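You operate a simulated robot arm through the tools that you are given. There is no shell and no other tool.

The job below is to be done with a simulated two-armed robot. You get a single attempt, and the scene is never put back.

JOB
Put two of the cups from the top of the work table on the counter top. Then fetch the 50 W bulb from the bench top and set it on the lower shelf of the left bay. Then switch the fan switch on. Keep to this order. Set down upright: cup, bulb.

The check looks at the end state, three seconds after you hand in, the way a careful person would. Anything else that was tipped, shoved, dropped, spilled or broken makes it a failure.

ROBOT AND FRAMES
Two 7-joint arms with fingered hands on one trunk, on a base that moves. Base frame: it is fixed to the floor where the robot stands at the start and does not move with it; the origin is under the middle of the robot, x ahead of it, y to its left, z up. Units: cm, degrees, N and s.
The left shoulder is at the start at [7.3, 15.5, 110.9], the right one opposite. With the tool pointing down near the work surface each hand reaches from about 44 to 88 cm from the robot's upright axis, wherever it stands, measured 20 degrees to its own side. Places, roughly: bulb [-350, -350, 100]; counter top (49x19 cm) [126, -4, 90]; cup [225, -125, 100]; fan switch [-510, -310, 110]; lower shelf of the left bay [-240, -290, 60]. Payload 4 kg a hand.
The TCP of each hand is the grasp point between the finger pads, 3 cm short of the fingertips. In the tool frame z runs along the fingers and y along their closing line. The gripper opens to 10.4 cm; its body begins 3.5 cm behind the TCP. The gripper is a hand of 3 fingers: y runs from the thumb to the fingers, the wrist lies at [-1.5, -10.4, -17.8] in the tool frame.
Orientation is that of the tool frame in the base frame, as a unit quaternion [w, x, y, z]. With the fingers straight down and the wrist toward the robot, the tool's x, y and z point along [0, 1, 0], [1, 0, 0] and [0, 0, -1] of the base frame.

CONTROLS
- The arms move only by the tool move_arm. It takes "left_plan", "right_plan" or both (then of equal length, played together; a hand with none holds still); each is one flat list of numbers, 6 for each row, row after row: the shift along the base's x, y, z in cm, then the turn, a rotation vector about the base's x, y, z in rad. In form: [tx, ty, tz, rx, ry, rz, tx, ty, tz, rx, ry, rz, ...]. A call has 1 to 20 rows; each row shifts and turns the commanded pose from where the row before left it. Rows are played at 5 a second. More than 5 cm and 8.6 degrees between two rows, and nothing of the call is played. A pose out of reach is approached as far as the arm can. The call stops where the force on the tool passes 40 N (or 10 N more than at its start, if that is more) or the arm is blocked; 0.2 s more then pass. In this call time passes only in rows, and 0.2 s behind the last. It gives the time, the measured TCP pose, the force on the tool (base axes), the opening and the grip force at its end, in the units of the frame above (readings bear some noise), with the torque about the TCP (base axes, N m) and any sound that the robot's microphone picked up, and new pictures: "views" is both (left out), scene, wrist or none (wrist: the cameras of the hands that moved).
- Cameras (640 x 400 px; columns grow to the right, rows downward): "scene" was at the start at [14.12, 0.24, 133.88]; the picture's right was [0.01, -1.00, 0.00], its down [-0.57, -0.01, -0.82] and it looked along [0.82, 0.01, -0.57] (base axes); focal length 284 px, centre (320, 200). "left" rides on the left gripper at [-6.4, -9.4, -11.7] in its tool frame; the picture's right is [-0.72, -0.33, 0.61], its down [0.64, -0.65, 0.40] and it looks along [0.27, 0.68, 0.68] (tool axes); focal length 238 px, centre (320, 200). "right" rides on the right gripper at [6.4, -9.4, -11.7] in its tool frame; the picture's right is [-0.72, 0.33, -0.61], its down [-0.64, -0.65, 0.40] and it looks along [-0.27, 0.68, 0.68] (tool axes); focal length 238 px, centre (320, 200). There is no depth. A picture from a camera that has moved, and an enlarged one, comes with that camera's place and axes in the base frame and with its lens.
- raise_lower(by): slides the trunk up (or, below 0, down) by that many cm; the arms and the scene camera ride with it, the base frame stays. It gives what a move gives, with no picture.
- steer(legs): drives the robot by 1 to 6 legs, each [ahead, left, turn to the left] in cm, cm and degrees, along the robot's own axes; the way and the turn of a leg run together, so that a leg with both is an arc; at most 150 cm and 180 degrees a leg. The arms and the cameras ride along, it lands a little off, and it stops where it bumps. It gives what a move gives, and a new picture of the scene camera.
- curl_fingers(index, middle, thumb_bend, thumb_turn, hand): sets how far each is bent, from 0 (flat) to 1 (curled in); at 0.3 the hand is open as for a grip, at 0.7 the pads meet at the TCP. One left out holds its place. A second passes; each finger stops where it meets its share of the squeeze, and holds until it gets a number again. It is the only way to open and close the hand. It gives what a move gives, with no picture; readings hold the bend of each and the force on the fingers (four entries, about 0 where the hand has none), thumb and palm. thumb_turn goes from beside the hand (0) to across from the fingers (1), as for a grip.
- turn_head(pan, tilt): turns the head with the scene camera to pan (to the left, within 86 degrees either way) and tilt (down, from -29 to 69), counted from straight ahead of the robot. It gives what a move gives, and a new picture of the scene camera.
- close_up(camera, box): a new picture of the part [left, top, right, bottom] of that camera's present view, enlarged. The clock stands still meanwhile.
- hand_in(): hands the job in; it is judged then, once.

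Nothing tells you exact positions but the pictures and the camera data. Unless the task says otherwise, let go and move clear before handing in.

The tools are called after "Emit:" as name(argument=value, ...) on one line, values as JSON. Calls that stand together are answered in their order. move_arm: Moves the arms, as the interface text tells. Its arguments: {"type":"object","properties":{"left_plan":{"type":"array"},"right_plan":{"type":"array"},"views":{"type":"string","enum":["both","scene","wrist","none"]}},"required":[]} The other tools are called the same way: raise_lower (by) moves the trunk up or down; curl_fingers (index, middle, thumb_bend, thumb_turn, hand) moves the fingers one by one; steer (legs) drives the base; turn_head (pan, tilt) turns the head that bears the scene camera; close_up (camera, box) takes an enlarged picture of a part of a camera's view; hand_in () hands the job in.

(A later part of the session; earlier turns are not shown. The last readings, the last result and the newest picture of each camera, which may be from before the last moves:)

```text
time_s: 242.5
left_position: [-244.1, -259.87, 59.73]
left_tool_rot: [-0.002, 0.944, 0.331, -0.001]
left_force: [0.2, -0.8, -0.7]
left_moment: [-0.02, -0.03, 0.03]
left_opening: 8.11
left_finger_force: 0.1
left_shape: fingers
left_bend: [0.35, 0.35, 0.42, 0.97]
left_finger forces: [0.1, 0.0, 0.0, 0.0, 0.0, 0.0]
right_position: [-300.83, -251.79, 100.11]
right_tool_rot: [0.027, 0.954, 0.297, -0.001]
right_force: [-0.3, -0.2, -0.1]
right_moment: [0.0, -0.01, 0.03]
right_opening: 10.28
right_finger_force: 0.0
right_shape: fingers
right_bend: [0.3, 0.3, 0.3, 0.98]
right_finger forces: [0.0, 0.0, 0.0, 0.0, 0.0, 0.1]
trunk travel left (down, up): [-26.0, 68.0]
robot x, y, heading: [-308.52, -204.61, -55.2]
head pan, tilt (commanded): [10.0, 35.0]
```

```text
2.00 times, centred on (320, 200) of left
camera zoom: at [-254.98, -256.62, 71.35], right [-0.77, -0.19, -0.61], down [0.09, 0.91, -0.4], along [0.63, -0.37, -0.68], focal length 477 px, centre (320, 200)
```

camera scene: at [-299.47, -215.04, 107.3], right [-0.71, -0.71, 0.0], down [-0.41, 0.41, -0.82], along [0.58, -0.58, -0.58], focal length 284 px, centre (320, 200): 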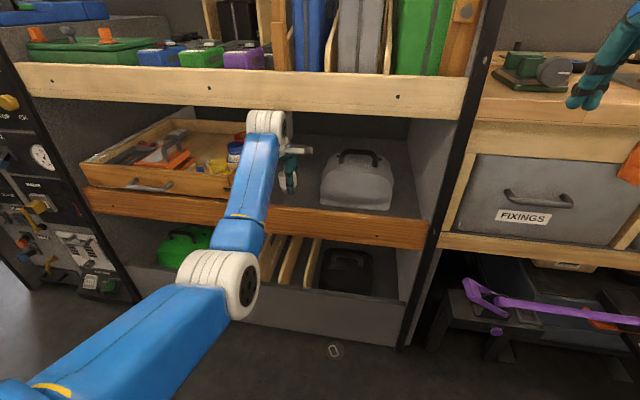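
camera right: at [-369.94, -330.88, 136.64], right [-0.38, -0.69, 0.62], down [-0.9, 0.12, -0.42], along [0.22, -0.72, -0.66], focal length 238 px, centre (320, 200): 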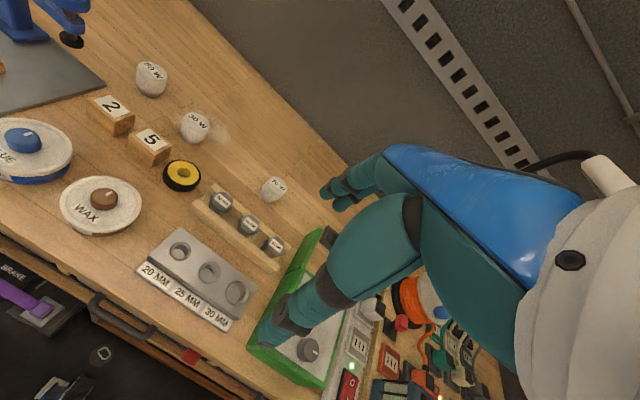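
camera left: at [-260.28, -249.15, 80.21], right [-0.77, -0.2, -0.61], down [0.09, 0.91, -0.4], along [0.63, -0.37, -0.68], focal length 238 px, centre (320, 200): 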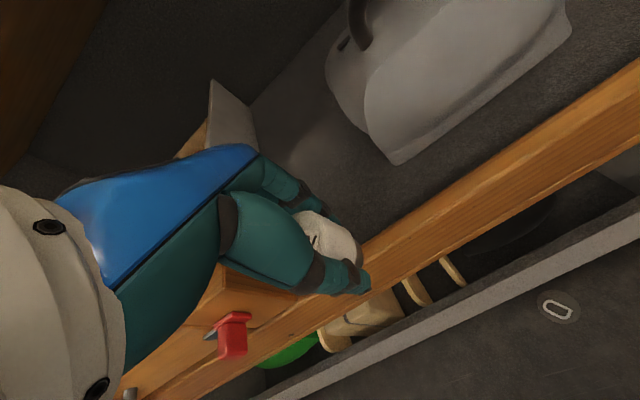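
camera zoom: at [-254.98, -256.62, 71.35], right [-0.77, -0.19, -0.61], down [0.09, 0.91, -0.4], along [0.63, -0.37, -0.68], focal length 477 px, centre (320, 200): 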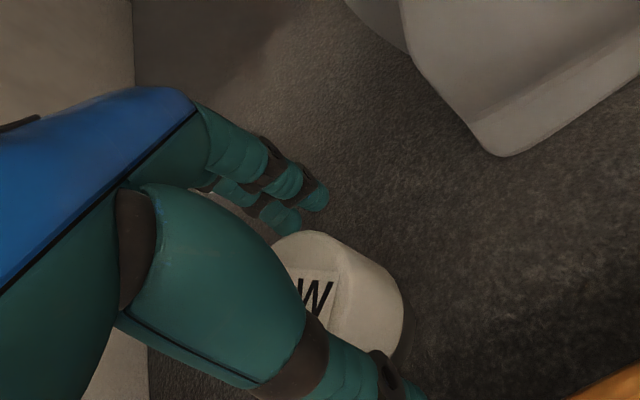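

The bulb stays put, upright. I'll keep lifting straight up.

Emit:
move_arm(left_plan=[0, 0, 0.8, 0, 0, 0, 0, 0, 0.8, 0, 0, 0, 0, 0, 0.8, 0, 0, 0, 0, 0, 0.8, 0, 0, 0, 0, 0, 0.8, 0, 0, 0], views="none")

Emit:
close_up(camera="right", box=[40, 0, 200, 100])

Emit:
close_up(camera="left", box=[160, 100, 480, 300])

Emit:
close_up(camera="scene", box=[180, 80, 380, 205])

```text
time_s: 243.7
left_position: [-244.13, -260.04, 63.72]
left_tool_rot: [0.001, 0.943, 0.332, -0.001]
left_force: [0.0, 1.4, -0.1]
left_moment: [-0.01, -0.01, 0.0]
left_opening: 8.14
left_finger_force: 0.0
left_shape: fingers
left_bend: [0.35, 0.35, 0.42, 0.97]
left_finger forces: [0.0, 0.1, 0.1, 0.1, 0.1, 0.1]
right_position: [-300.92, -251.84, 100.09]
right_tool_rot: [0.027, 0.954, 0.298, -0.001]
right_force: [0.8, -1.4, -0.1]
right_moment: [-0.05, 0.02, 0.01]
right_opening: 10.28
right_finger_force: 0.0
right_shape: fingers
right_bend: [0.3, 0.3, 0.3, 0.98]
right_finger forces: [0.0, 0.0, 0.0, 0.1, 0.0, 0.0]
trunk travel left (down, up): [-26.0, 68.0]
robot x, y, heading: [-308.86, -204.51, -55.1]
head pan, tilt (commanded): [10.0, 35.0]
```

```text
4.00 times, centred on (120, 50) of right
camera zoom: at [-300.99, -239.95, 111.22], right [-0.41, -0.64, 0.64], down [-0.89, 0.15, -0.42], along [0.18, -0.75, -0.64], focal length 953 px, centre (1120, 800)
```

zoom: 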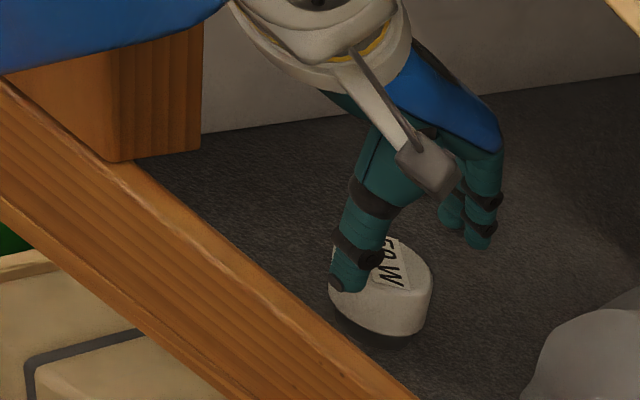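

```text
2.00 times, centred on (320, 200) of left
camera zoom: at [-255.05, -256.65, 75.39], right [-0.77, -0.2, -0.61], down [0.09, 0.91, -0.4], along [0.63, -0.37, -0.68], focal length 477 px, centre (320, 200)
```

zoom: 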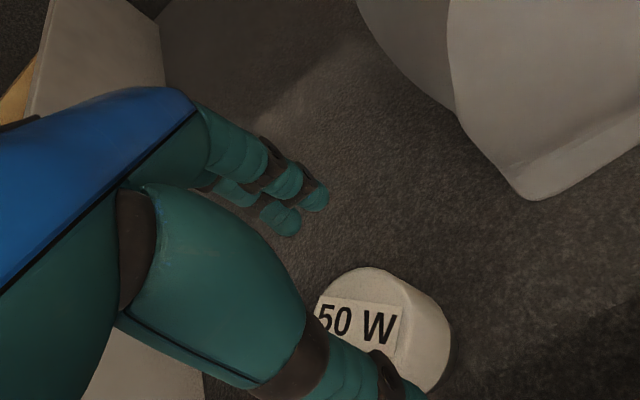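

```text
3.20 times, centred on (280, 142) of scene
camera zoom: at [-299.51, -215.01, 107.31], right [-0.71, -0.71, 0.0], down [-0.41, 0.41, -0.82], along [0.58, -0.58, -0.58], focal length 908 px, centre (448, 384)
```

zoom: 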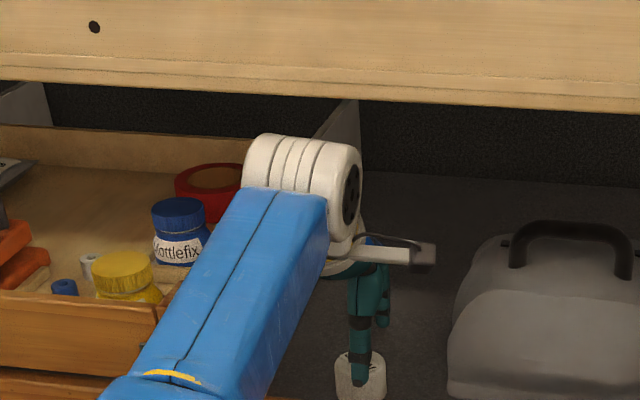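

The bulb stands upright by itself, label up. I'll raise the hand over the rail while easing it back, then withdraw into the aisle.

Emit:
move_arm(left_plan=[0, 0, 1, 0, 0, 0, -0.57, 0.82, 0.9, 0, 0, 0, -0.57, 0.82, 0.9, 0, 0, 0, -0.57, 0.82, 0.8, 0, 0, 0, -0.57, 0.82, 0.4, 0, 0, 0, -1.15, 1.64, 0, 0, 0, 0, -1.15, 1.64, 0, 0, 0, 0, -1.15, 1.64, 0, 0, 0, 0, -1.15, 1.64, 0, 0, 0, 0])

```text
time_s: 245.7
left_position: [-250.99, -250.07, 67.6]
left_tool_rot: [0.0, 0.944, 0.331, -0.002]
left_force: [-0.1, -0.4, 0.2]
left_moment: [0.01, -0.01, -0.01]
left_opening: 8.14
left_finger_force: 0.1
left_shape: fingers
left_bend: [0.35, 0.35, 0.42, 0.97]
left_finger forces: [0.1, 0.0, 0.0, 0.0, 0.1, 0.0]
right_position: [-300.69, -251.86, 100.07]
right_tool_rot: [0.027, 0.954, 0.299, -0.002]
right_force: [0.7, 0.0, 0.4]
right_moment: [0.02, -0.01, 0.02]
right_opening: 10.29
right_finger_force: 0.1
right_shape: fingers
right_bend: [0.3, 0.3, 0.3, 0.98]
right_finger forces: [0.0, 0.0, 0.0, 0.0, 0.0, 0.0]
trunk travel left (down, up): [-26.0, 68.0]
robot x, y, heading: [-308.89, -204.4, -55.1]
head pan, tilt (commanded): [10.0, 35.0]
camera scene: at [-299.51, -214.95, 107.32], right [-0.71, -0.71, 0.0], down [-0.41, 0.41, -0.82], along [0.58, -0.58, -0.58], focal length 284 px, centre (320, 200)
camera left: at [-261.82, -246.68, 79.23], right [-0.77, -0.2, -0.61], down [0.09, 0.91, -0.41], along [0.63, -0.37, -0.68], focal length 238 px, centre (320, 200)
```

scene: 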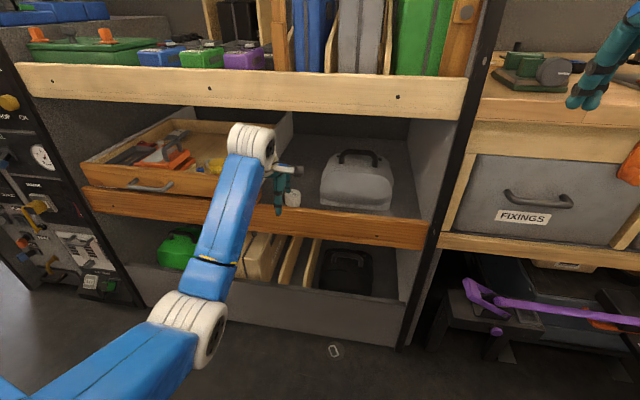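
left: 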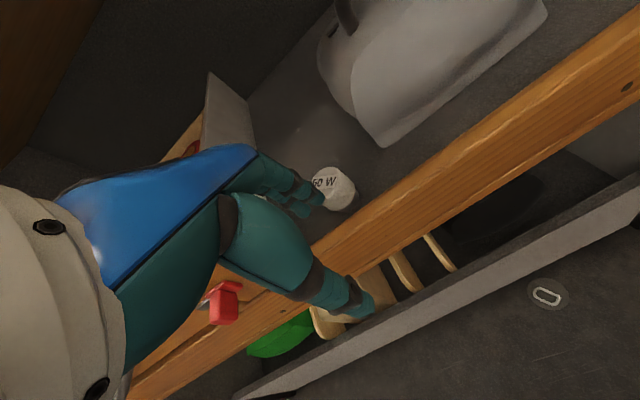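

The hand is nearly out and the bulb stands well behind the rail. I'll back out a few more centimetres and check the bulb with a zoom.

Emit:
move_arm(left_plan=[-1.15, 1.64, 0.4, 0, 0, 0, -1.15, 1.64, 0.4, 0, 0, 0, -1.15, 1.64, 0.4, 0, 0, 0], views="wrist")

Emit:
close_up(camera="right", box=[40, 0, 200, 100])

```text
time_s: 246.5
left_position: [-254.26, -245.02, 68.82]
left_tool_rot: [0.0, 0.943, 0.332, -0.002]
left_force: [-0.3, -0.8, -0.8]
left_moment: [0.0, 0.01, -0.01]
left_opening: 8.13
left_finger_force: 0.1
left_shape: fingers
left_bend: [0.35, 0.35, 0.42, 0.97]
left_finger forces: [0.1, 0.1, 0.1, 0.0, 0.0, 0.0]
right_position: [-300.74, -251.92, 100.06]
right_tool_rot: [0.027, 0.954, 0.298, -0.001]
right_force: [0.6, 0.0, -0.5]
right_moment: [-0.01, -0.01, 0.0]
right_opening: 10.32
right_finger_force: 0.0
right_shape: fingers
right_bend: [0.3, 0.3, 0.3, 0.98]
right_finger forces: [0.1, 0.1, 0.1, 0.1, 0.0, 0.0]
trunk travel left (down, up): [-26.0, 68.0]
robot x, y, heading: [-308.76, -204.56, -55.3]
head pan, tilt (commanded): [10.0, 35.0]
camera left: at [-265.29, -241.71, 80.41], right [-0.77, -0.2, -0.61], down [0.09, 0.91, -0.41], along [0.64, -0.37, -0.68], focal length 238 px, centre (320, 200)
```

left: 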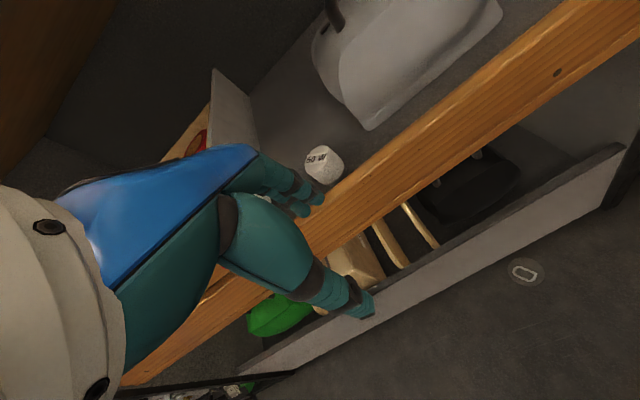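

```text
4.00 times, centred on (120, 50) of right
camera zoom: at [-300.99, -239.91, 111.23], right [-0.41, -0.64, 0.64], down [-0.89, 0.15, -0.42], along [0.18, -0.75, -0.64], focal length 953 px, centre (1120, 800)
```

zoom: 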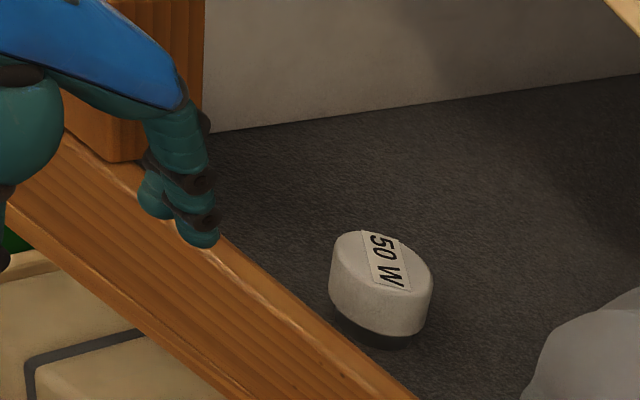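

The bulb stands upright on the lower shelf with "50 W" readable, and nothing around it moved. Now I'll tuck the left arm: with the hand empty I can point the fingers forward, which lets the arm retract.

Emit:
move_arm(left_plan=[-1.15, 1.64, 0.5, 0, 0, 0, -0.6, 0.82, 1, -0.098, -0.068, 0, -0.6, 0.82, 1, -0.098, -0.068, 0, -0.6, 0.82, 1, -0.098, -0.068, 0, -0.6, 0.82, 1, -0.098, -0.068, 0, -0.6, 0.82, 1, -0.098, -0.068, 0, -0.6, 0.82, 1, -0.098, -0.068, 0], views="scene")

```text
time_s: 248.1
left_position: [-259.25, -238.51, 75.43]
left_tool_rot: [0.339, 0.883, 0.31, 0.092]
left_force: [-0.6, -0.3, -0.7]
left_moment: [0.0, 0.01, 0.0]
left_opening: 8.14
left_finger_force: 0.0
left_shape: fingers
left_bend: [0.35, 0.35, 0.42, 0.97]
left_finger forces: [0.0, 0.0, 0.0, 0.0, 0.1, 0.1]
right_position: [-300.68, -251.87, 100.15]
right_tool_rot: [0.027, 0.954, 0.298, -0.002]
right_force: [0.6, 0.3, 0.1]
right_moment: [-0.01, -0.02, 0.01]
right_opening: 10.29
right_finger_force: 0.0
right_shape: fingers
right_bend: [0.3, 0.3, 0.3, 0.98]
right_finger forces: [0.1, 0.0, 0.1, 0.0, 0.0, 0.1]
trunk travel left (down, up): [-26.0, 68.0]
robot x, y, heading: [-308.23, -204.34, -55.3]
head pan, tilt (commanded): [10.0, 35.0]
camera scene: at [-299.55, -214.89, 107.33], right [-0.71, -0.71, 0.0], down [-0.4, 0.41, -0.82], along [0.58, -0.58, -0.57], focal length 284 px, centre (320, 200)
```

scene: 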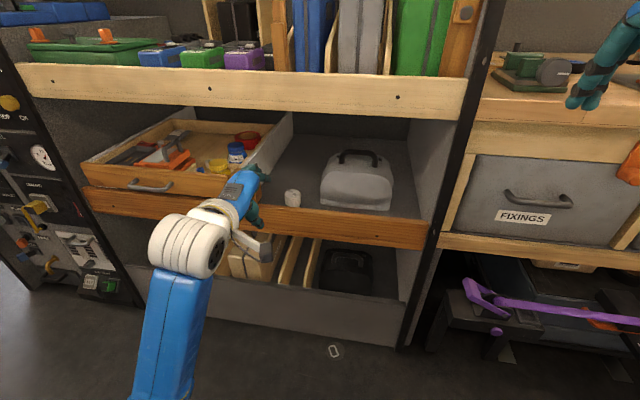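

That works, and the bulb is visible standing on the shelf. I'll retract further.

Emit:
move_arm(left_plan=[-1.7, 2.46, 1, -0.06, -0.04, 0, -1.7, 2.46, 1, -0.06, -0.04, 0, -1.7, 2.46, 1, -0.06, -0.04, 0, -1.7, 2.46, 1, -0.06, -0.04, 0], views="scene")

Emit:
close_up(camera="scene", box=[220, 130, 400, 243])

```text
time_s: 249.1
left_position: [-262.68, -234.69, 73.87]
left_tool_rot: [0.465, 0.827, 0.291, 0.126]
left_force: [1.0, -0.3, -0.4]
left_moment: [-0.01, -0.01, -0.02]
left_opening: 8.17
left_finger_force: 0.1
left_shape: fingers
left_bend: [0.35, 0.35, 0.42, 0.97]
left_finger forces: [0.0, 0.0, 0.0, 0.0, 0.0, 0.0]
left hand out of reach, approached as far as the arm can: row 2, 3, 4
right_position: [-300.94, -251.9, 100.06]
right_tool_rot: [0.027, 0.954, 0.298, 0.0]
right_force: [0.1, -0.2, -0.1]
right_moment: [0.01, 0.0, -0.02]
right_opening: 10.31
right_finger_force: 0.1
right_shape: fingers
right_bend: [0.3, 0.3, 0.3, 0.98]
right_finger forces: [0.0, 0.1, 0.1, 0.0, 0.0, 0.0]
trunk travel left (down, up): [-26.0, 68.0]
robot x, y, heading: [-308.49, -204.47, -54.9]
head pan, tilt (commanded): [10.0, 35.0]
camera scene: at [-299.69, -214.95, 107.34], right [-0.71, -0.71, 0.0], down [-0.4, 0.41, -0.82], along [0.58, -0.58, -0.57], focal length 284 px, centre (320, 200)
```

scene: 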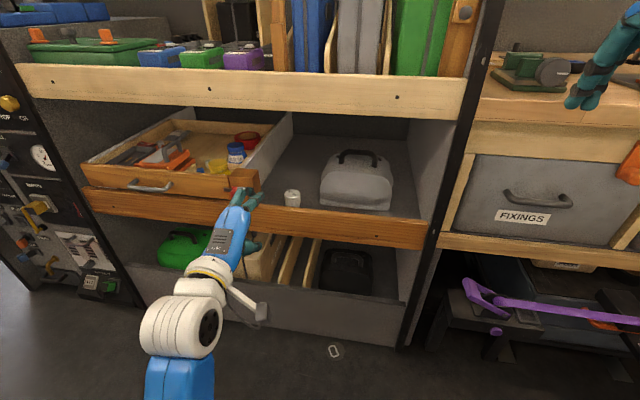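

```text
3.54 times, centred on (310, 186) of scene
camera zoom: at [-299.69, -214.95, 107.34], right [-0.71, -0.71, 0.0], down [-0.4, 0.41, -0.82], along [0.58, -0.58, -0.57], focal length 1005 px, centre (355, 248)
```

zoom: 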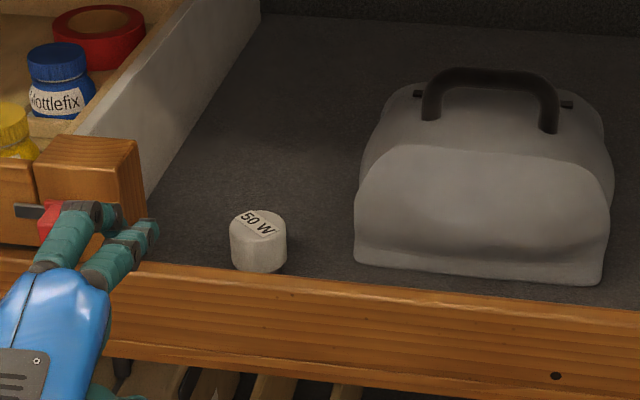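

The bulb looks right: upright, behind the rail, clear of the bag and tray. The left arm is tucked to about 51 cm. I'll raise the trunk back to normal height, move to the aisle's middle and turn toward the far end wall for the fan switch.

Emit:
raise_lower(by=26.5)

Emit:
steer(legs=[[10, 0, 0]])

Emit:
steer(legs=[[0, 0, -45], [0, 0, -45]])

Emit:
turn_head(pan=-5, tilt=15)

```text
time_s: 251.8
left_position: [-262.58, -234.82, 100.16]
left_tool_rot: [0.464, 0.828, 0.29, 0.124]
left_force: [0.7, -0.8, 0.2]
left_moment: [0.01, 0.02, 0.0]
left_opening: 8.13
left_finger_force: 0.1
left_shape: fingers
left_bend: [0.35, 0.35, 0.42, 0.97]
left_finger forces: [0.1, 0.1, 0.0, 0.0, 0.0, 0.1]
right_position: [-300.78, -251.96, 126.5]
right_tool_rot: [0.026, 0.955, 0.297, -0.001]
right_force: [1.4, 0.7, -0.3]
right_moment: [0.01, 0.01, 0.0]
right_opening: 10.29
right_finger_force: 0.0
right_shape: fingers
right_bend: [0.3, 0.3, 0.3, 0.98]
right_finger forces: [0.1, 0.0, 0.0, 0.0, 0.0, 0.0]
trunk travel left (down, up): [-52.5, 41.5]
robot x, y, heading: [-308.5, -204.41, -55.2]
head pan, tilt (commanded): [10.0, 35.0]
```

```text
time_s: 253.0
left_position: [-256.8, -243.08, 100.25]
left_tool_rot: [0.464, 0.827, 0.29, 0.124]
left_force: [-0.2, 0.2, 0.0]
left_moment: [-0.03, 0.03, -0.03]
left_opening: 8.13
left_finger_force: 0.1
left_shape: fingers
left_bend: [0.35, 0.35, 0.42, 0.97]
left_finger forces: [0.0, 0.1, 0.0, 0.0, 0.0, 0.1]
right_position: [-295.12, -260.26, 126.69]
right_tool_rot: [0.026, 0.955, 0.297, 0.0]
right_force: [-0.1, -0.1, 0.8]
right_moment: [0.04, 0.01, 0.01]
right_opening: 10.3
right_finger_force: 0.1
right_shape: fingers
right_bend: [0.3, 0.3, 0.3, 0.98]
right_finger forces: [0.0, 0.0, 0.1, 0.1, 0.0, 0.0]
trunk travel left (down, up): [-52.5, 41.5]
robot x, y, heading: [-302.86, -213.2, -55.3]
head pan, tilt (commanded): [10.0, 35.0]
camera scene: at [-293.83, -223.21, 133.85], right [-0.71, -0.71, 0.0], down [-0.4, 0.41, -0.82], along [0.58, -0.58, -0.57], focal length 284 px, centre (320, 200)
```

scene: 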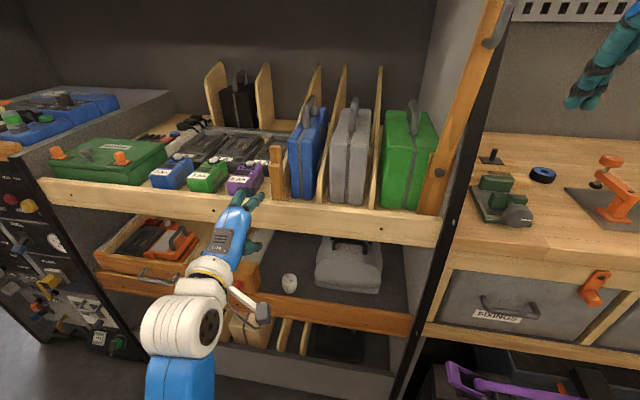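

```text
time_s: 257.5
left_position: [-333.19, -258.74, 100.32]
left_tool_rot: [0.416, 0.79, -0.38, -0.241]
left_force: [-0.1, 0.1, 0.2]
left_moment: [-0.01, 0.03, 0.03]
left_opening: 8.16
left_finger_force: 0.0
left_shape: fingers
left_bend: [0.35, 0.35, 0.42, 0.97]
left_finger forces: [0.0, 0.0, 0.0, 0.1, 0.0, 0.0]
right_position: [-350.28, -220.67, 126.55]
right_tool_rot: [0.018, 0.885, -0.465, -0.021]
right_force: [0.8, 0.2, -0.5]
right_moment: [0.0, -0.02, -0.05]
right_opening: 10.26
right_finger_force: 0.1
right_shape: fingers
right_bend: [0.3, 0.3, 0.3, 0.98]
right_finger forces: [0.0, 0.0, 0.0, 0.1, 0.0, 0.0]
trunk travel left (down, up): [-52.5, 41.5]
robot x, y, heading: [-302.72, -212.65, -145.2]
head pan, tilt (commanded): [10.0, 35.0]
camera scene: at [-313.44, -221.86, 133.83], right [-0.7, 0.71, 0.0], down [0.41, 0.4, -0.82], along [-0.58, -0.58, -0.57], focal length 284 px, centre (320, 200)
```

scene: 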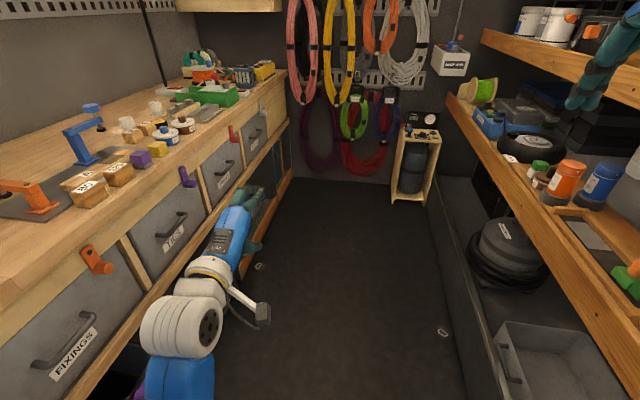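

```text
time_s: 258.4
left_position: [-333.11, -258.79, 100.33]
left_tool_rot: [0.416, 0.79, -0.38, -0.241]
left_force: [0.6, -0.7, -0.3]
left_moment: [-0.02, -0.02, 0.0]
left_opening: 8.15
left_finger_force: 0.1
left_shape: fingers
left_bend: [0.35, 0.35, 0.42, 0.97]
left_finger forces: [0.0, 0.0, 0.0, 0.1, 0.0, 0.0]
right_position: [-350.25, -220.56, 126.63]
right_tool_rot: [0.019, 0.886, -0.464, -0.019]
right_force: [0.3, 0.4, 0.3]
right_moment: [-0.02, 0.0, -0.01]
right_opening: 10.26
right_finger_force: 0.1
right_shape: fingers
right_bend: [0.3, 0.3, 0.3, 0.98]
right_finger forces: [0.0, 0.0, 0.0, 0.0, 0.0, 0.0]
trunk travel left (down, up): [-52.5, 41.5]
robot x, y, heading: [-302.59, -213.08, -145.1]
head pan, tilt (commanded): [-5.0, 15.0]
camera scene: at [-315.32, -220.26, 137.02], right [-0.5, 0.87, 0.0], down [0.23, 0.13, -0.97], along [-0.84, -0.48, -0.26], focal length 284 px, centre (320, 200)
```

scene: 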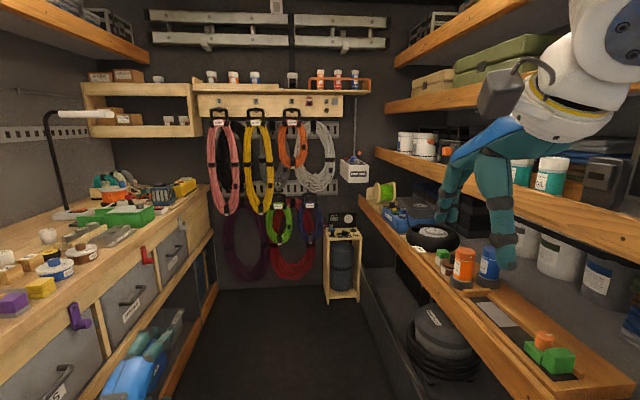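

I can see the end wall. A white box hangs there at about the given fan switch position, so I'll zoom in on it.

Emit:
close_up(camera="scene", box=[300, 110, 420, 185])

Emit:
close_up(camera="scene", box=[300, 190, 420, 265])

```text
5.33 times, centred on (360, 148) of scene
camera zoom: at [-315.32, -220.26, 137.02], right [-0.5, 0.87, 0.0], down [0.23, 0.13, -0.97], along [-0.84, -0.48, -0.26], focal length 1514 px, centre (107, 480)
```

zoom: 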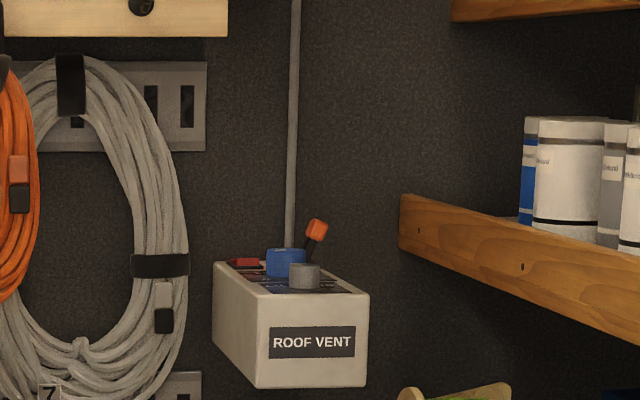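

```text
5.33 times, centred on (360, 228) of scene
camera zoom: at [-315.32, -220.26, 137.02], right [-0.5, 0.87, 0.0], down [0.23, 0.13, -0.97], along [-0.84, -0.48, -0.26], focal length 1514 px, centre (107, 53)
```

zoom: 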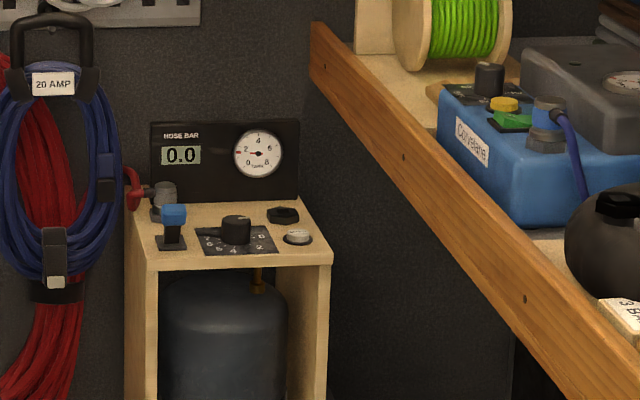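

The box is labelled "ROOF VENT" and has a lever, knobs and a rocker on top, so I need to read its panel. I'll stretch the right arm forward to keep its elbow off the rack, then drive closer.

Emit:
move_arm(right_plan=[-1.98, -3.1, -1.6, 0, 0, 0, -1.98, -3.1, -1.6, 0, 0, 0, -1.98, -3.1, -1.6, 0, 0, 0, -1.98, -3.1, -1.6, 0, 0, 0, -1.98, -3.1, -1.6, 0, 0, 0], views="none")

Emit:
steer(legs=[[60, 0, 0], [50, 0, 0]])

Emit:
turn_head(pan=-20, tilt=20)

Emit:
close_up(camera="scene", box=[260, 110, 460, 235])

```text
time_s: 259.6
left_position: [-333.08, -259.05, 100.28]
left_tool_rot: [0.416, 0.79, -0.38, -0.241]
left_force: [-0.6, -0.7, -0.2]
left_moment: [-0.02, 0.0, 0.0]
left_opening: 8.12
left_finger_force: 0.1
left_shape: fingers
left_bend: [0.35, 0.35, 0.42, 0.97]
left_finger forces: [0.0, 0.0, 0.0, 0.0, 0.0, 0.0]
right_position: [-360.09, -236.58, 118.51]
right_tool_rot: [0.018, 0.885, -0.465, -0.021]
right_force: [0.0, -0.1, 0.2]
right_moment: [-0.02, -0.01, -0.01]
right_opening: 10.33
right_finger_force: 0.0
right_shape: fingers
right_bend: [0.3, 0.3, 0.3, 0.98]
right_finger forces: [0.0, 0.0, 0.0, 0.1, 0.0, 0.1]
trunk travel left (down, up): [-52.5, 41.5]
robot x, y, heading: [-302.94, -212.79, -145.2]
head pan, tilt (commanded): [-5.0, 15.0]
```

```text
time_s: 265.5
left_position: [-422.77, -321.49, 100.4]
left_tool_rot: [0.417, 0.791, -0.378, -0.24]
left_force: [0.2, 0.4, -0.2]
left_moment: [-0.01, -0.01, -0.02]
left_opening: 8.17
left_finger_force: 0.1
left_shape: fingers
left_bend: [0.35, 0.35, 0.42, 0.97]
left_finger forces: [0.0, 0.1, 0.0, 0.0, 0.0, 0.0]
right_position: [-449.73, -299.06, 118.72]
right_tool_rot: [0.019, 0.886, -0.463, -0.021]
right_force: [0.1, 0.1, 0.0]
right_moment: [-0.02, -0.01, 0.04]
right_opening: 10.29
right_finger_force: 0.0
right_shape: fingers
right_bend: [0.3, 0.3, 0.3, 0.98]
right_finger forces: [0.0, 0.0, 0.1, 0.0, 0.0, 0.0]
trunk travel left (down, up): [-52.5, 41.5]
robot x, y, heading: [-392.76, -275.16, -144.7]
head pan, tilt (commanded): [-5.0, 15.0]
camera scene: at [-405.18, -282.84, 137.03], right [-0.5, 0.87, 0.0], down [0.23, 0.13, -0.97], along [-0.84, -0.48, -0.26], focal length 284 px, centre (320, 200)
```

scene: 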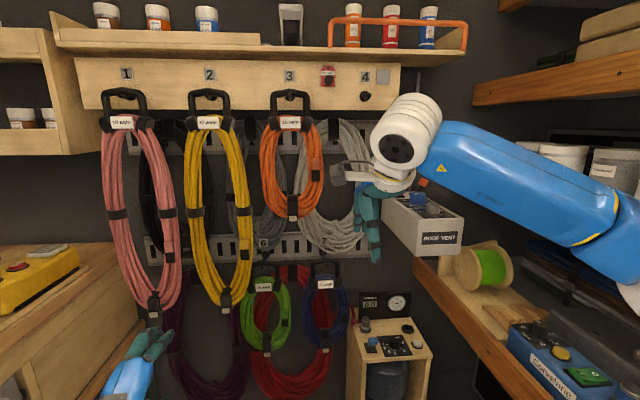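

```text
time_s: 266.2
left_position: [-422.62, -321.38, 100.33]
left_tool_rot: [0.417, 0.791, -0.378, -0.24]
left_force: [-1.0, -0.2, -0.4]
left_moment: [-0.02, -0.02, 0.02]
left_opening: 8.18
left_finger_force: 0.1
left_shape: fingers
left_bend: [0.35, 0.35, 0.42, 0.97]
left_finger forces: [0.0, 0.1, 0.1, 0.1, 0.0, 0.0]
right_position: [-449.78, -298.99, 118.62]
right_tool_rot: [0.019, 0.886, -0.463, -0.02]
right_force: [0.3, -0.2, 0.2]
right_moment: [-0.02, 0.02, 0.01]
right_opening: 10.3
right_finger_force: 0.0
right_shape: fingers
right_bend: [0.3, 0.3, 0.3, 0.98]
right_finger forces: [0.0, 0.1, 0.0, 0.0, 0.0, 0.1]
trunk travel left (down, up): [-52.5, 41.5]
robot x, y, heading: [-392.57, -275.21, -144.7]
head pan, tilt (commanded): [-20.0, 20.0]
camera scene: at [-406.18, -280.63, 136.2], right [-0.26, 0.97, 0.0], down [0.33, 0.09, -0.94], along [-0.91, -0.24, -0.34], focal length 284 px, centre (320, 200)
```

scene: 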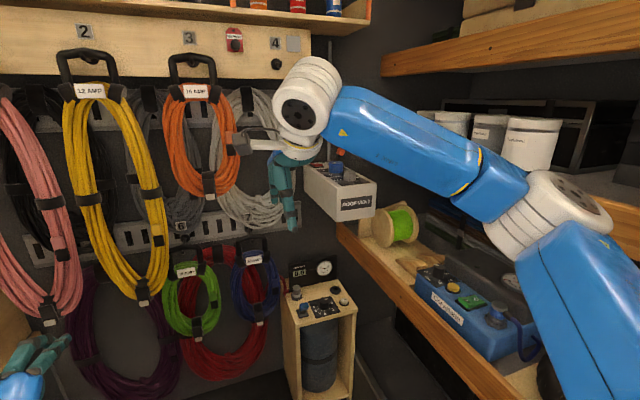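

```text
3.20 times, centred on (360, 172) of scene
camera zoom: at [-406.18, -280.63, 136.2], right [-0.26, 0.97, 0.0], down [0.33, 0.09, -0.94], along [-0.91, -0.24, -0.34], focal length 908 px, centre (192, 288)
```

zoom: 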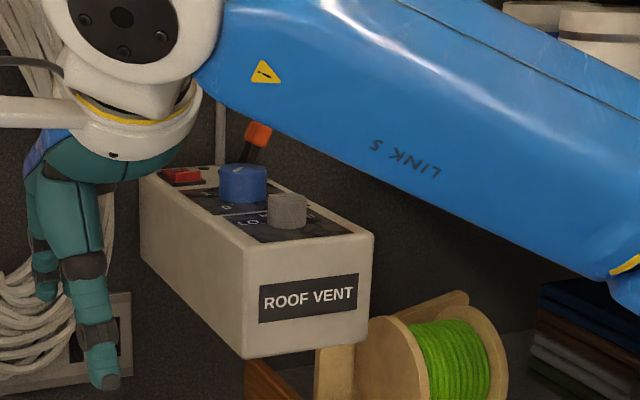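

The panel on top is partly hidden by my arm. I'll raise the trunk for a view from above and look at the panel labels.

Emit:
raise_lower(by=38)

Emit:
turn_head(pan=-22, tilt=35)

Emit:
close_up(camera="scene", box=[280, 130, 440, 230])

```text
time_s: 269.9
left_position: [-422.76, -321.25, 138.43]
left_tool_rot: [0.417, 0.79, -0.379, -0.241]
left_force: [-0.1, -0.6, -0.5]
left_moment: [-0.02, 0.02, -0.01]
left_opening: 8.16
left_finger_force: 0.1
left_shape: fingers
left_bend: [0.35, 0.35, 0.42, 0.97]
left_finger forces: [0.0, 0.0, 0.0, 0.1, 0.0, 0.0]
right_position: [-449.8, -299.01, 156.74]
right_tool_rot: [0.019, 0.886, -0.463, -0.021]
right_force: [-0.5, -0.2, 0.4]
right_moment: [-0.02, -0.01, -0.01]
right_opening: 10.29
right_finger_force: 0.1
right_shape: fingers
right_bend: [0.3, 0.3, 0.3, 0.98]
right_finger forces: [0.0, 0.0, 0.1, 0.0, 0.0, 0.0]
trunk travel left (down, up): [-90.5, 3.5]
robot x, y, heading: [-392.86, -275.5, -145.1]
head pan, tilt (commanded): [-20.0, 20.0]
```

```text
time_s: 270.7
left_position: [-422.7, -321.36, 138.24]
left_tool_rot: [0.417, 0.791, -0.379, -0.24]
left_force: [0.3, 0.5, -0.1]
left_moment: [-0.02, 0.01, 0.01]
left_opening: 8.17
left_finger_force: 0.1
left_shape: fingers
left_bend: [0.35, 0.35, 0.42, 0.97]
left_finger forces: [0.0, 0.0, 0.0, 0.1, 0.0, 0.1]
right_position: [-449.7, -299.06, 156.69]
right_tool_rot: [0.018, 0.886, -0.463, -0.02]
right_force: [0.1, -0.1, -0.4]
right_moment: [0.02, -0.01, -0.01]
right_opening: 10.31
right_finger_force: 0.0
right_shape: fingers
right_bend: [0.3, 0.3, 0.3, 0.98]
right_finger forces: [0.1, 0.1, 0.0, 0.0, 0.1, 0.0]
trunk travel left (down, up): [-90.5, 3.5]
robot x, y, heading: [-392.91, -275.6, -145.4]
head pan, tilt (commanded): [-22.0, 35.0]
camera scene: at [-405.82, -280.21, 171.82], right [-0.22, 0.97, 0.0], down [0.56, 0.13, -0.82], along [-0.8, -0.18, -0.57], focal length 284 px, centre (320, 200)
```

scene: 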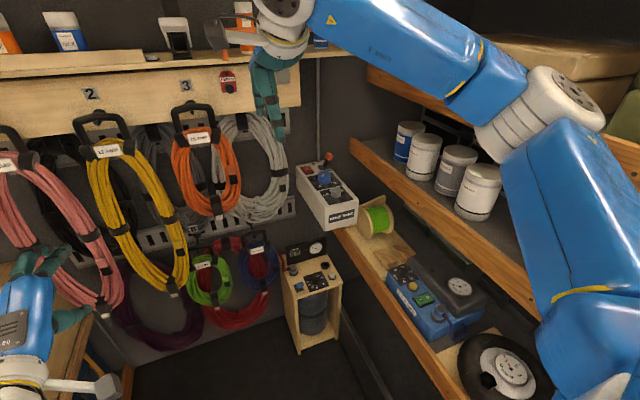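

```text
4.00 times, centred on (360, 180) of scene
camera zoom: at [-405.82, -280.21, 171.82], right [-0.22, 0.97, 0.0], down [0.56, 0.13, -0.82], along [-0.8, -0.18, -0.57], focal length 1136 px, centre (160, 280)
```

zoom: 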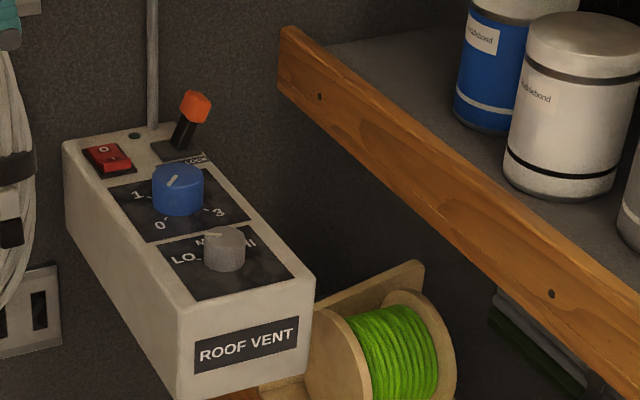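

Emit:
close_up(camera="scene", box=[290, 148, 354, 188])

Emit:
close_up(camera="scene", box=[295, 152, 335, 177])

```text
10.00 times, centred on (322, 168) of scene
camera zoom: at [-405.82, -280.21, 171.82], right [-0.22, 0.97, 0.0], down [0.56, 0.13, -0.82], along [-0.8, -0.18, -0.57], focal length 2839 px, centre (300, 520)
```

zoom: 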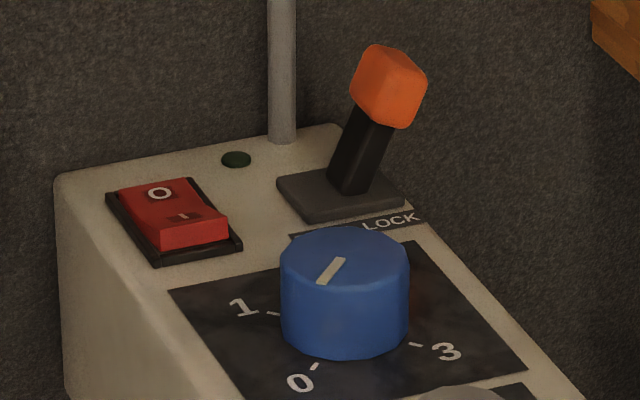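

```text
16.00 times, centred on (315, 164) of scene
camera zoom: at [-405.82, -280.21, 171.82], right [-0.22, 0.97, 0.0], down [0.56, 0.13, -0.82], along [-0.8, -0.18, -0.57], focal length 4542 px, centre (400, 768)
```

zoom: 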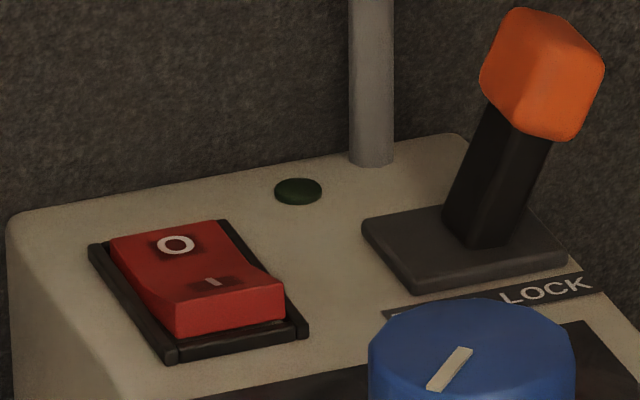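

The panel has a red rocker with "O" at the back and "I" at the front; the O side is pressed and the lamp is dark, so it's off. At about (-512, -310, 111) it matches the fan switch position. I'll shape the right hand into a pinch so the fingertips form one point at the TCP, and check how it looks.

Emit:
curl_fingers(hand="right", index=0.7, middle=0.7, thumb_bend=0.7)

Emit:
close_up(camera="right", box=[0, 0, 640, 400])

Emit:
close_up(camera="scene", box=[200, 0, 400, 125])

```text
time_s: 271.7
left_position: [-422.82, -321.36, 138.4]
left_tool_rot: [0.417, 0.79, -0.378, -0.241]
left_force: [0.0, -1.5, -0.3]
left_moment: [-0.01, 0.01, 0.0]
left_opening: 8.18
left_finger_force: 0.0
left_shape: fingers
left_bend: [0.35, 0.35, 0.42, 0.97]
left_finger forces: [0.0, 0.0, 0.0, 0.0, 0.0, 0.0]
right_position: [-449.75, -299.05, 156.71]
right_tool_rot: [0.019, 0.886, -0.463, -0.02]
right_force: [-0.3, 1.0, 0.3]
right_moment: [-0.01, 0.03, -0.01]
right_opening: 0.14
right_finger_force: 0.0
right_shape: fingers
right_bend: [0.7, 0.7, 0.7, 0.98]
right_finger forces: [0.0, 0.1, 0.0, 0.0, 0.0, 0.1]
trunk travel left (down, up): [-90.5, 3.5]
robot x, y, heading: [-393.01, -275.11, -145.1]
head pan, tilt (commanded): [-22.0, 35.0]
```

```text
1.00 times, centred on (320, 200) of right (not enlarged: the box is as wide or as high as the picture)
camera zoom: at [-437.71, -298.8, 167.86], right [-0.64, 0.41, 0.64], down [0.15, 0.89, -0.43], along [-0.75, -0.18, -0.64], focal length 238 px, centre (320, 200)
```

zoom: 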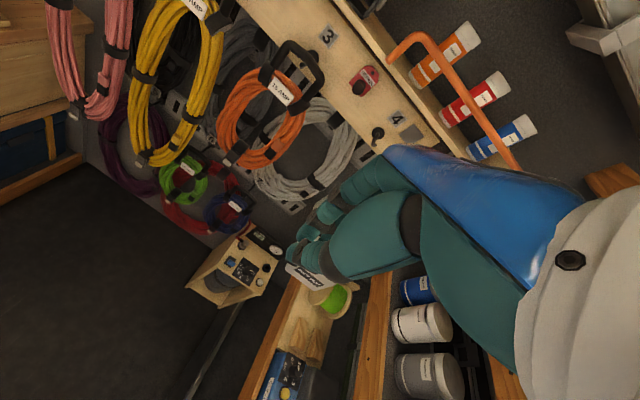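

```text
3.20 times, centred on (300, 62) of scene
camera zoom: at [-405.81, -280.2, 171.82], right [-0.22, 0.97, 0.0], down [0.56, 0.13, -0.82], along [-0.8, -0.18, -0.58], focal length 908 px, centre (384, 640)
```

zoom: 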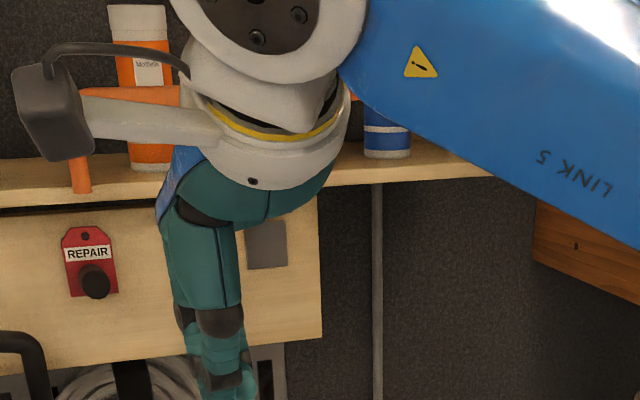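

The pinch forms a compact tip. I'll lower the trunk to a working height, draw the right hand in a little so it stays off the hanging coils, and then drive closer to the box.

Emit:
raise_lower(by=-28)

Emit:
move_arm(right_plan=[1.04, 3.76, 0, 0, 0, 0, 1.04, 3.76, 0, 0, 0, 0, 1.04, 3.76, 0, 0, 0, 0, 1.04, 3.76, 0, 0, 0, 0], views="none")

Emit:
steer(legs=[[42, -5, 0]])

Emit:
turn_head(pan=-25, tilt=25)

```text
time_s: 274.5
left_position: [-422.7, -321.41, 110.35]
left_tool_rot: [0.417, 0.79, -0.378, -0.241]
left_force: [0.0, 0.5, -0.5]
left_moment: [0.02, -0.04, -0.01]
left_opening: 8.15
left_finger_force: 0.1
left_shape: fingers
left_bend: [0.35, 0.35, 0.42, 0.97]
left_finger forces: [0.0, 0.0, 0.0, 0.0, 0.0, 0.1]
right_position: [-449.84, -299.12, 128.69]
right_tool_rot: [0.02, 0.885, -0.464, -0.021]
right_force: [0.0, 0.0, -0.2]
right_moment: [0.02, -0.03, 0.03]
right_opening: 0.17
right_finger_force: 0.1
right_shape: fingers
right_bend: [0.7, 0.7, 0.7, 0.98]
right_finger forces: [0.0, 0.0, 0.0, 0.1, 0.1, 0.0]
trunk travel left (down, up): [-62.5, 31.5]
robot x, y, heading: [-392.77, -275.11, -144.9]
head pan, tilt (commanded): [-22.0, 35.0]
```

```text
time_s: 275.5
left_position: [-422.73, -321.34, 110.38]
left_tool_rot: [0.418, 0.79, -0.379, -0.24]
left_force: [0.7, -0.2, -0.5]
left_moment: [-0.01, -0.01, 0.01]
left_opening: 8.17
left_finger_force: 0.1
left_shape: fingers
left_bend: [0.35, 0.35, 0.42, 0.97]
left_finger forces: [0.0, 0.0, 0.0, 0.0, 0.0, 0.1]
right_position: [-445.26, -283.62, 129.0]
right_tool_rot: [0.02, 0.886, -0.463, -0.02]
right_force: [0.3, 1.0, -0.3]
right_moment: [-0.05, -0.03, 0.0]
right_opening: 0.14
right_finger_force: 0.2
right_shape: fingers
right_bend: [0.7, 0.7, 0.7, 0.98]
right_finger forces: [0.0, 0.1, 0.1, 0.0, 0.0, 0.1]
trunk travel left (down, up): [-62.5, 31.5]
robot x, y, heading: [-392.8, -275.13, -145.2]
head pan, tilt (commanded): [-22.0, 35.0]
```

```text
time_s: 278.1
left_position: [-459.69, -341.34, 110.35]
left_tool_rot: [0.418, 0.79, -0.378, -0.241]
left_force: [-0.4, -1.1, -0.2]
left_moment: [0.01, -0.04, -0.02]
left_opening: 8.17
left_finger_force: 0.0
left_shape: fingers
left_bend: [0.35, 0.35, 0.42, 0.97]
left_finger forces: [0.0, 0.0, 0.0, 0.0, 0.1, 0.1]
right_position: [-482.35, -303.85, 129.02]
right_tool_rot: [0.019, 0.885, -0.464, -0.021]
right_force: [0.6, 0.8, -0.6]
right_moment: [0.0, 0.03, 0.01]
right_opening: 0.15
right_finger_force: 0.0
right_shape: fingers
right_bend: [0.7, 0.7, 0.7, 0.98]
right_finger forces: [0.0, 0.1, 0.0, 0.0, 0.0, 0.0]
trunk travel left (down, up): [-62.5, 31.5]
robot x, y, heading: [-429.87, -295.35, -145.2]
head pan, tilt (commanded): [-22.0, 35.0]
camera scene: at [-442.6, -300.03, 143.85], right [-0.23, 0.97, 0.0], down [0.56, 0.13, -0.82], along [-0.8, -0.18, -0.57], focal length 284 px, centre (320, 200)
```

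scene: 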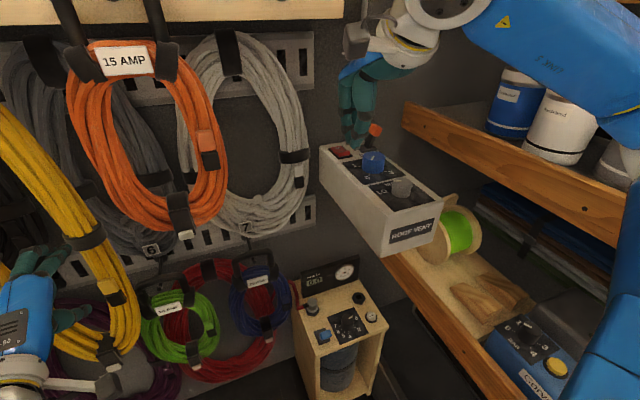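

```text
time_s: 278.8
left_position: [-459.84, -341.46, 110.39]
left_tool_rot: [0.417, 0.79, -0.378, -0.241]
left_force: [0.1, 0.1, -0.4]
left_moment: [-0.01, 0.02, 0.01]
left_opening: 8.17
left_finger_force: 0.0
left_shape: fingers
left_bend: [0.35, 0.35, 0.42, 0.97]
left_finger forces: [0.0, 0.0, 0.0, 0.1, 0.0, 0.0]
right_position: [-482.53, -303.83, 128.91]
right_tool_rot: [0.018, 0.886, -0.463, -0.021]
right_force: [0.1, -1.0, -0.4]
right_moment: [-0.02, -0.02, 0.0]
right_opening: 0.15
right_finger_force: 0.1
right_shape: fingers
right_bend: [0.7, 0.7, 0.7, 0.98]
right_finger forces: [0.0, 0.1, 0.0, 0.1, 0.0, 0.0]
trunk travel left (down, up): [-62.5, 31.5]
robot x, y, heading: [-429.72, -295.31, -145.0]
head pan, tilt (commanded): [-25.0, 25.0]
camera scene: at [-443.31, -299.73, 145.39], right [-0.17, 0.98, 0.0], down [0.42, 0.07, -0.91], along [-0.89, -0.16, -0.43], focal length 284 px, centre (320, 200)
```

scene: 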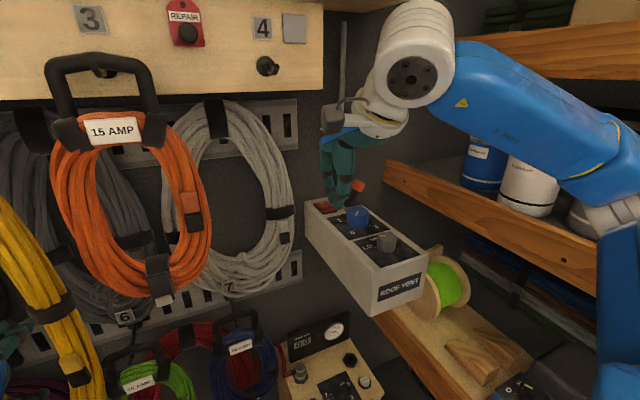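

Emit:
close_up(camera="scene", box=[290, 170, 410, 245])

Emit:
close_up(camera="right", box=[0, 0, 640, 400])

Emit:
close_up(camera="right", box=[160, 200, 400, 350])

```text
5.33 times, centred on (350, 208) of scene
camera zoom: at [-443.31, -299.73, 145.39], right [-0.17, 0.98, 0.0], down [0.42, 0.07, -0.91], along [-0.89, -0.16, -0.43], focal length 1514 px, centre (160, 160)
```

zoom: 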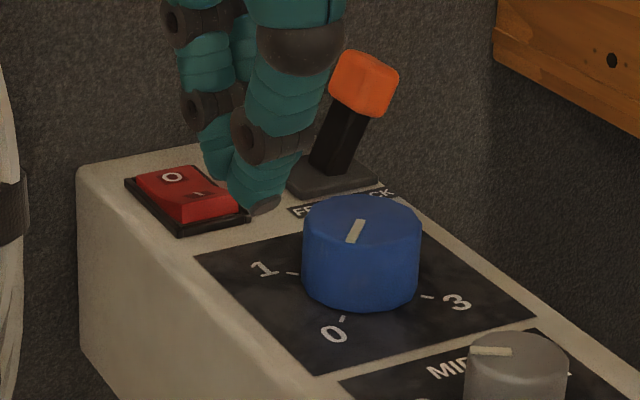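

```text
1.00 times, centred on (320, 200) of right (not enlarged: the box is as wide or as high as the picture)
camera zoom: at [-470.45, -303.64, 140.09], right [-0.64, 0.41, 0.64], down [0.15, 0.89, -0.43], along [-0.75, -0.18, -0.64], focal length 238 px, centre (320, 200)
```

zoom: 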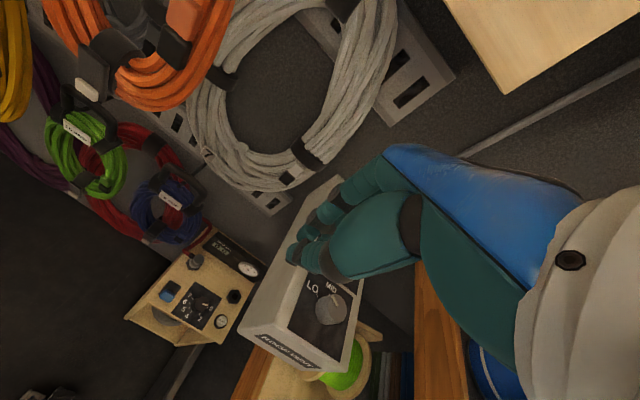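

```text
2.67 times, centred on (280, 275) of right
camera zoom: at [-470.45, -303.64, 140.09], right [-0.64, 0.41, 0.64], down [0.15, 0.89, -0.43], along [-0.75, -0.18, -0.64], focal length 636 px, centre (427, 0)
```

zoom: 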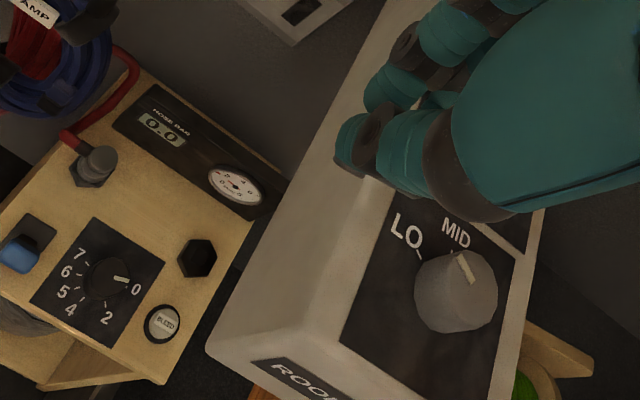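

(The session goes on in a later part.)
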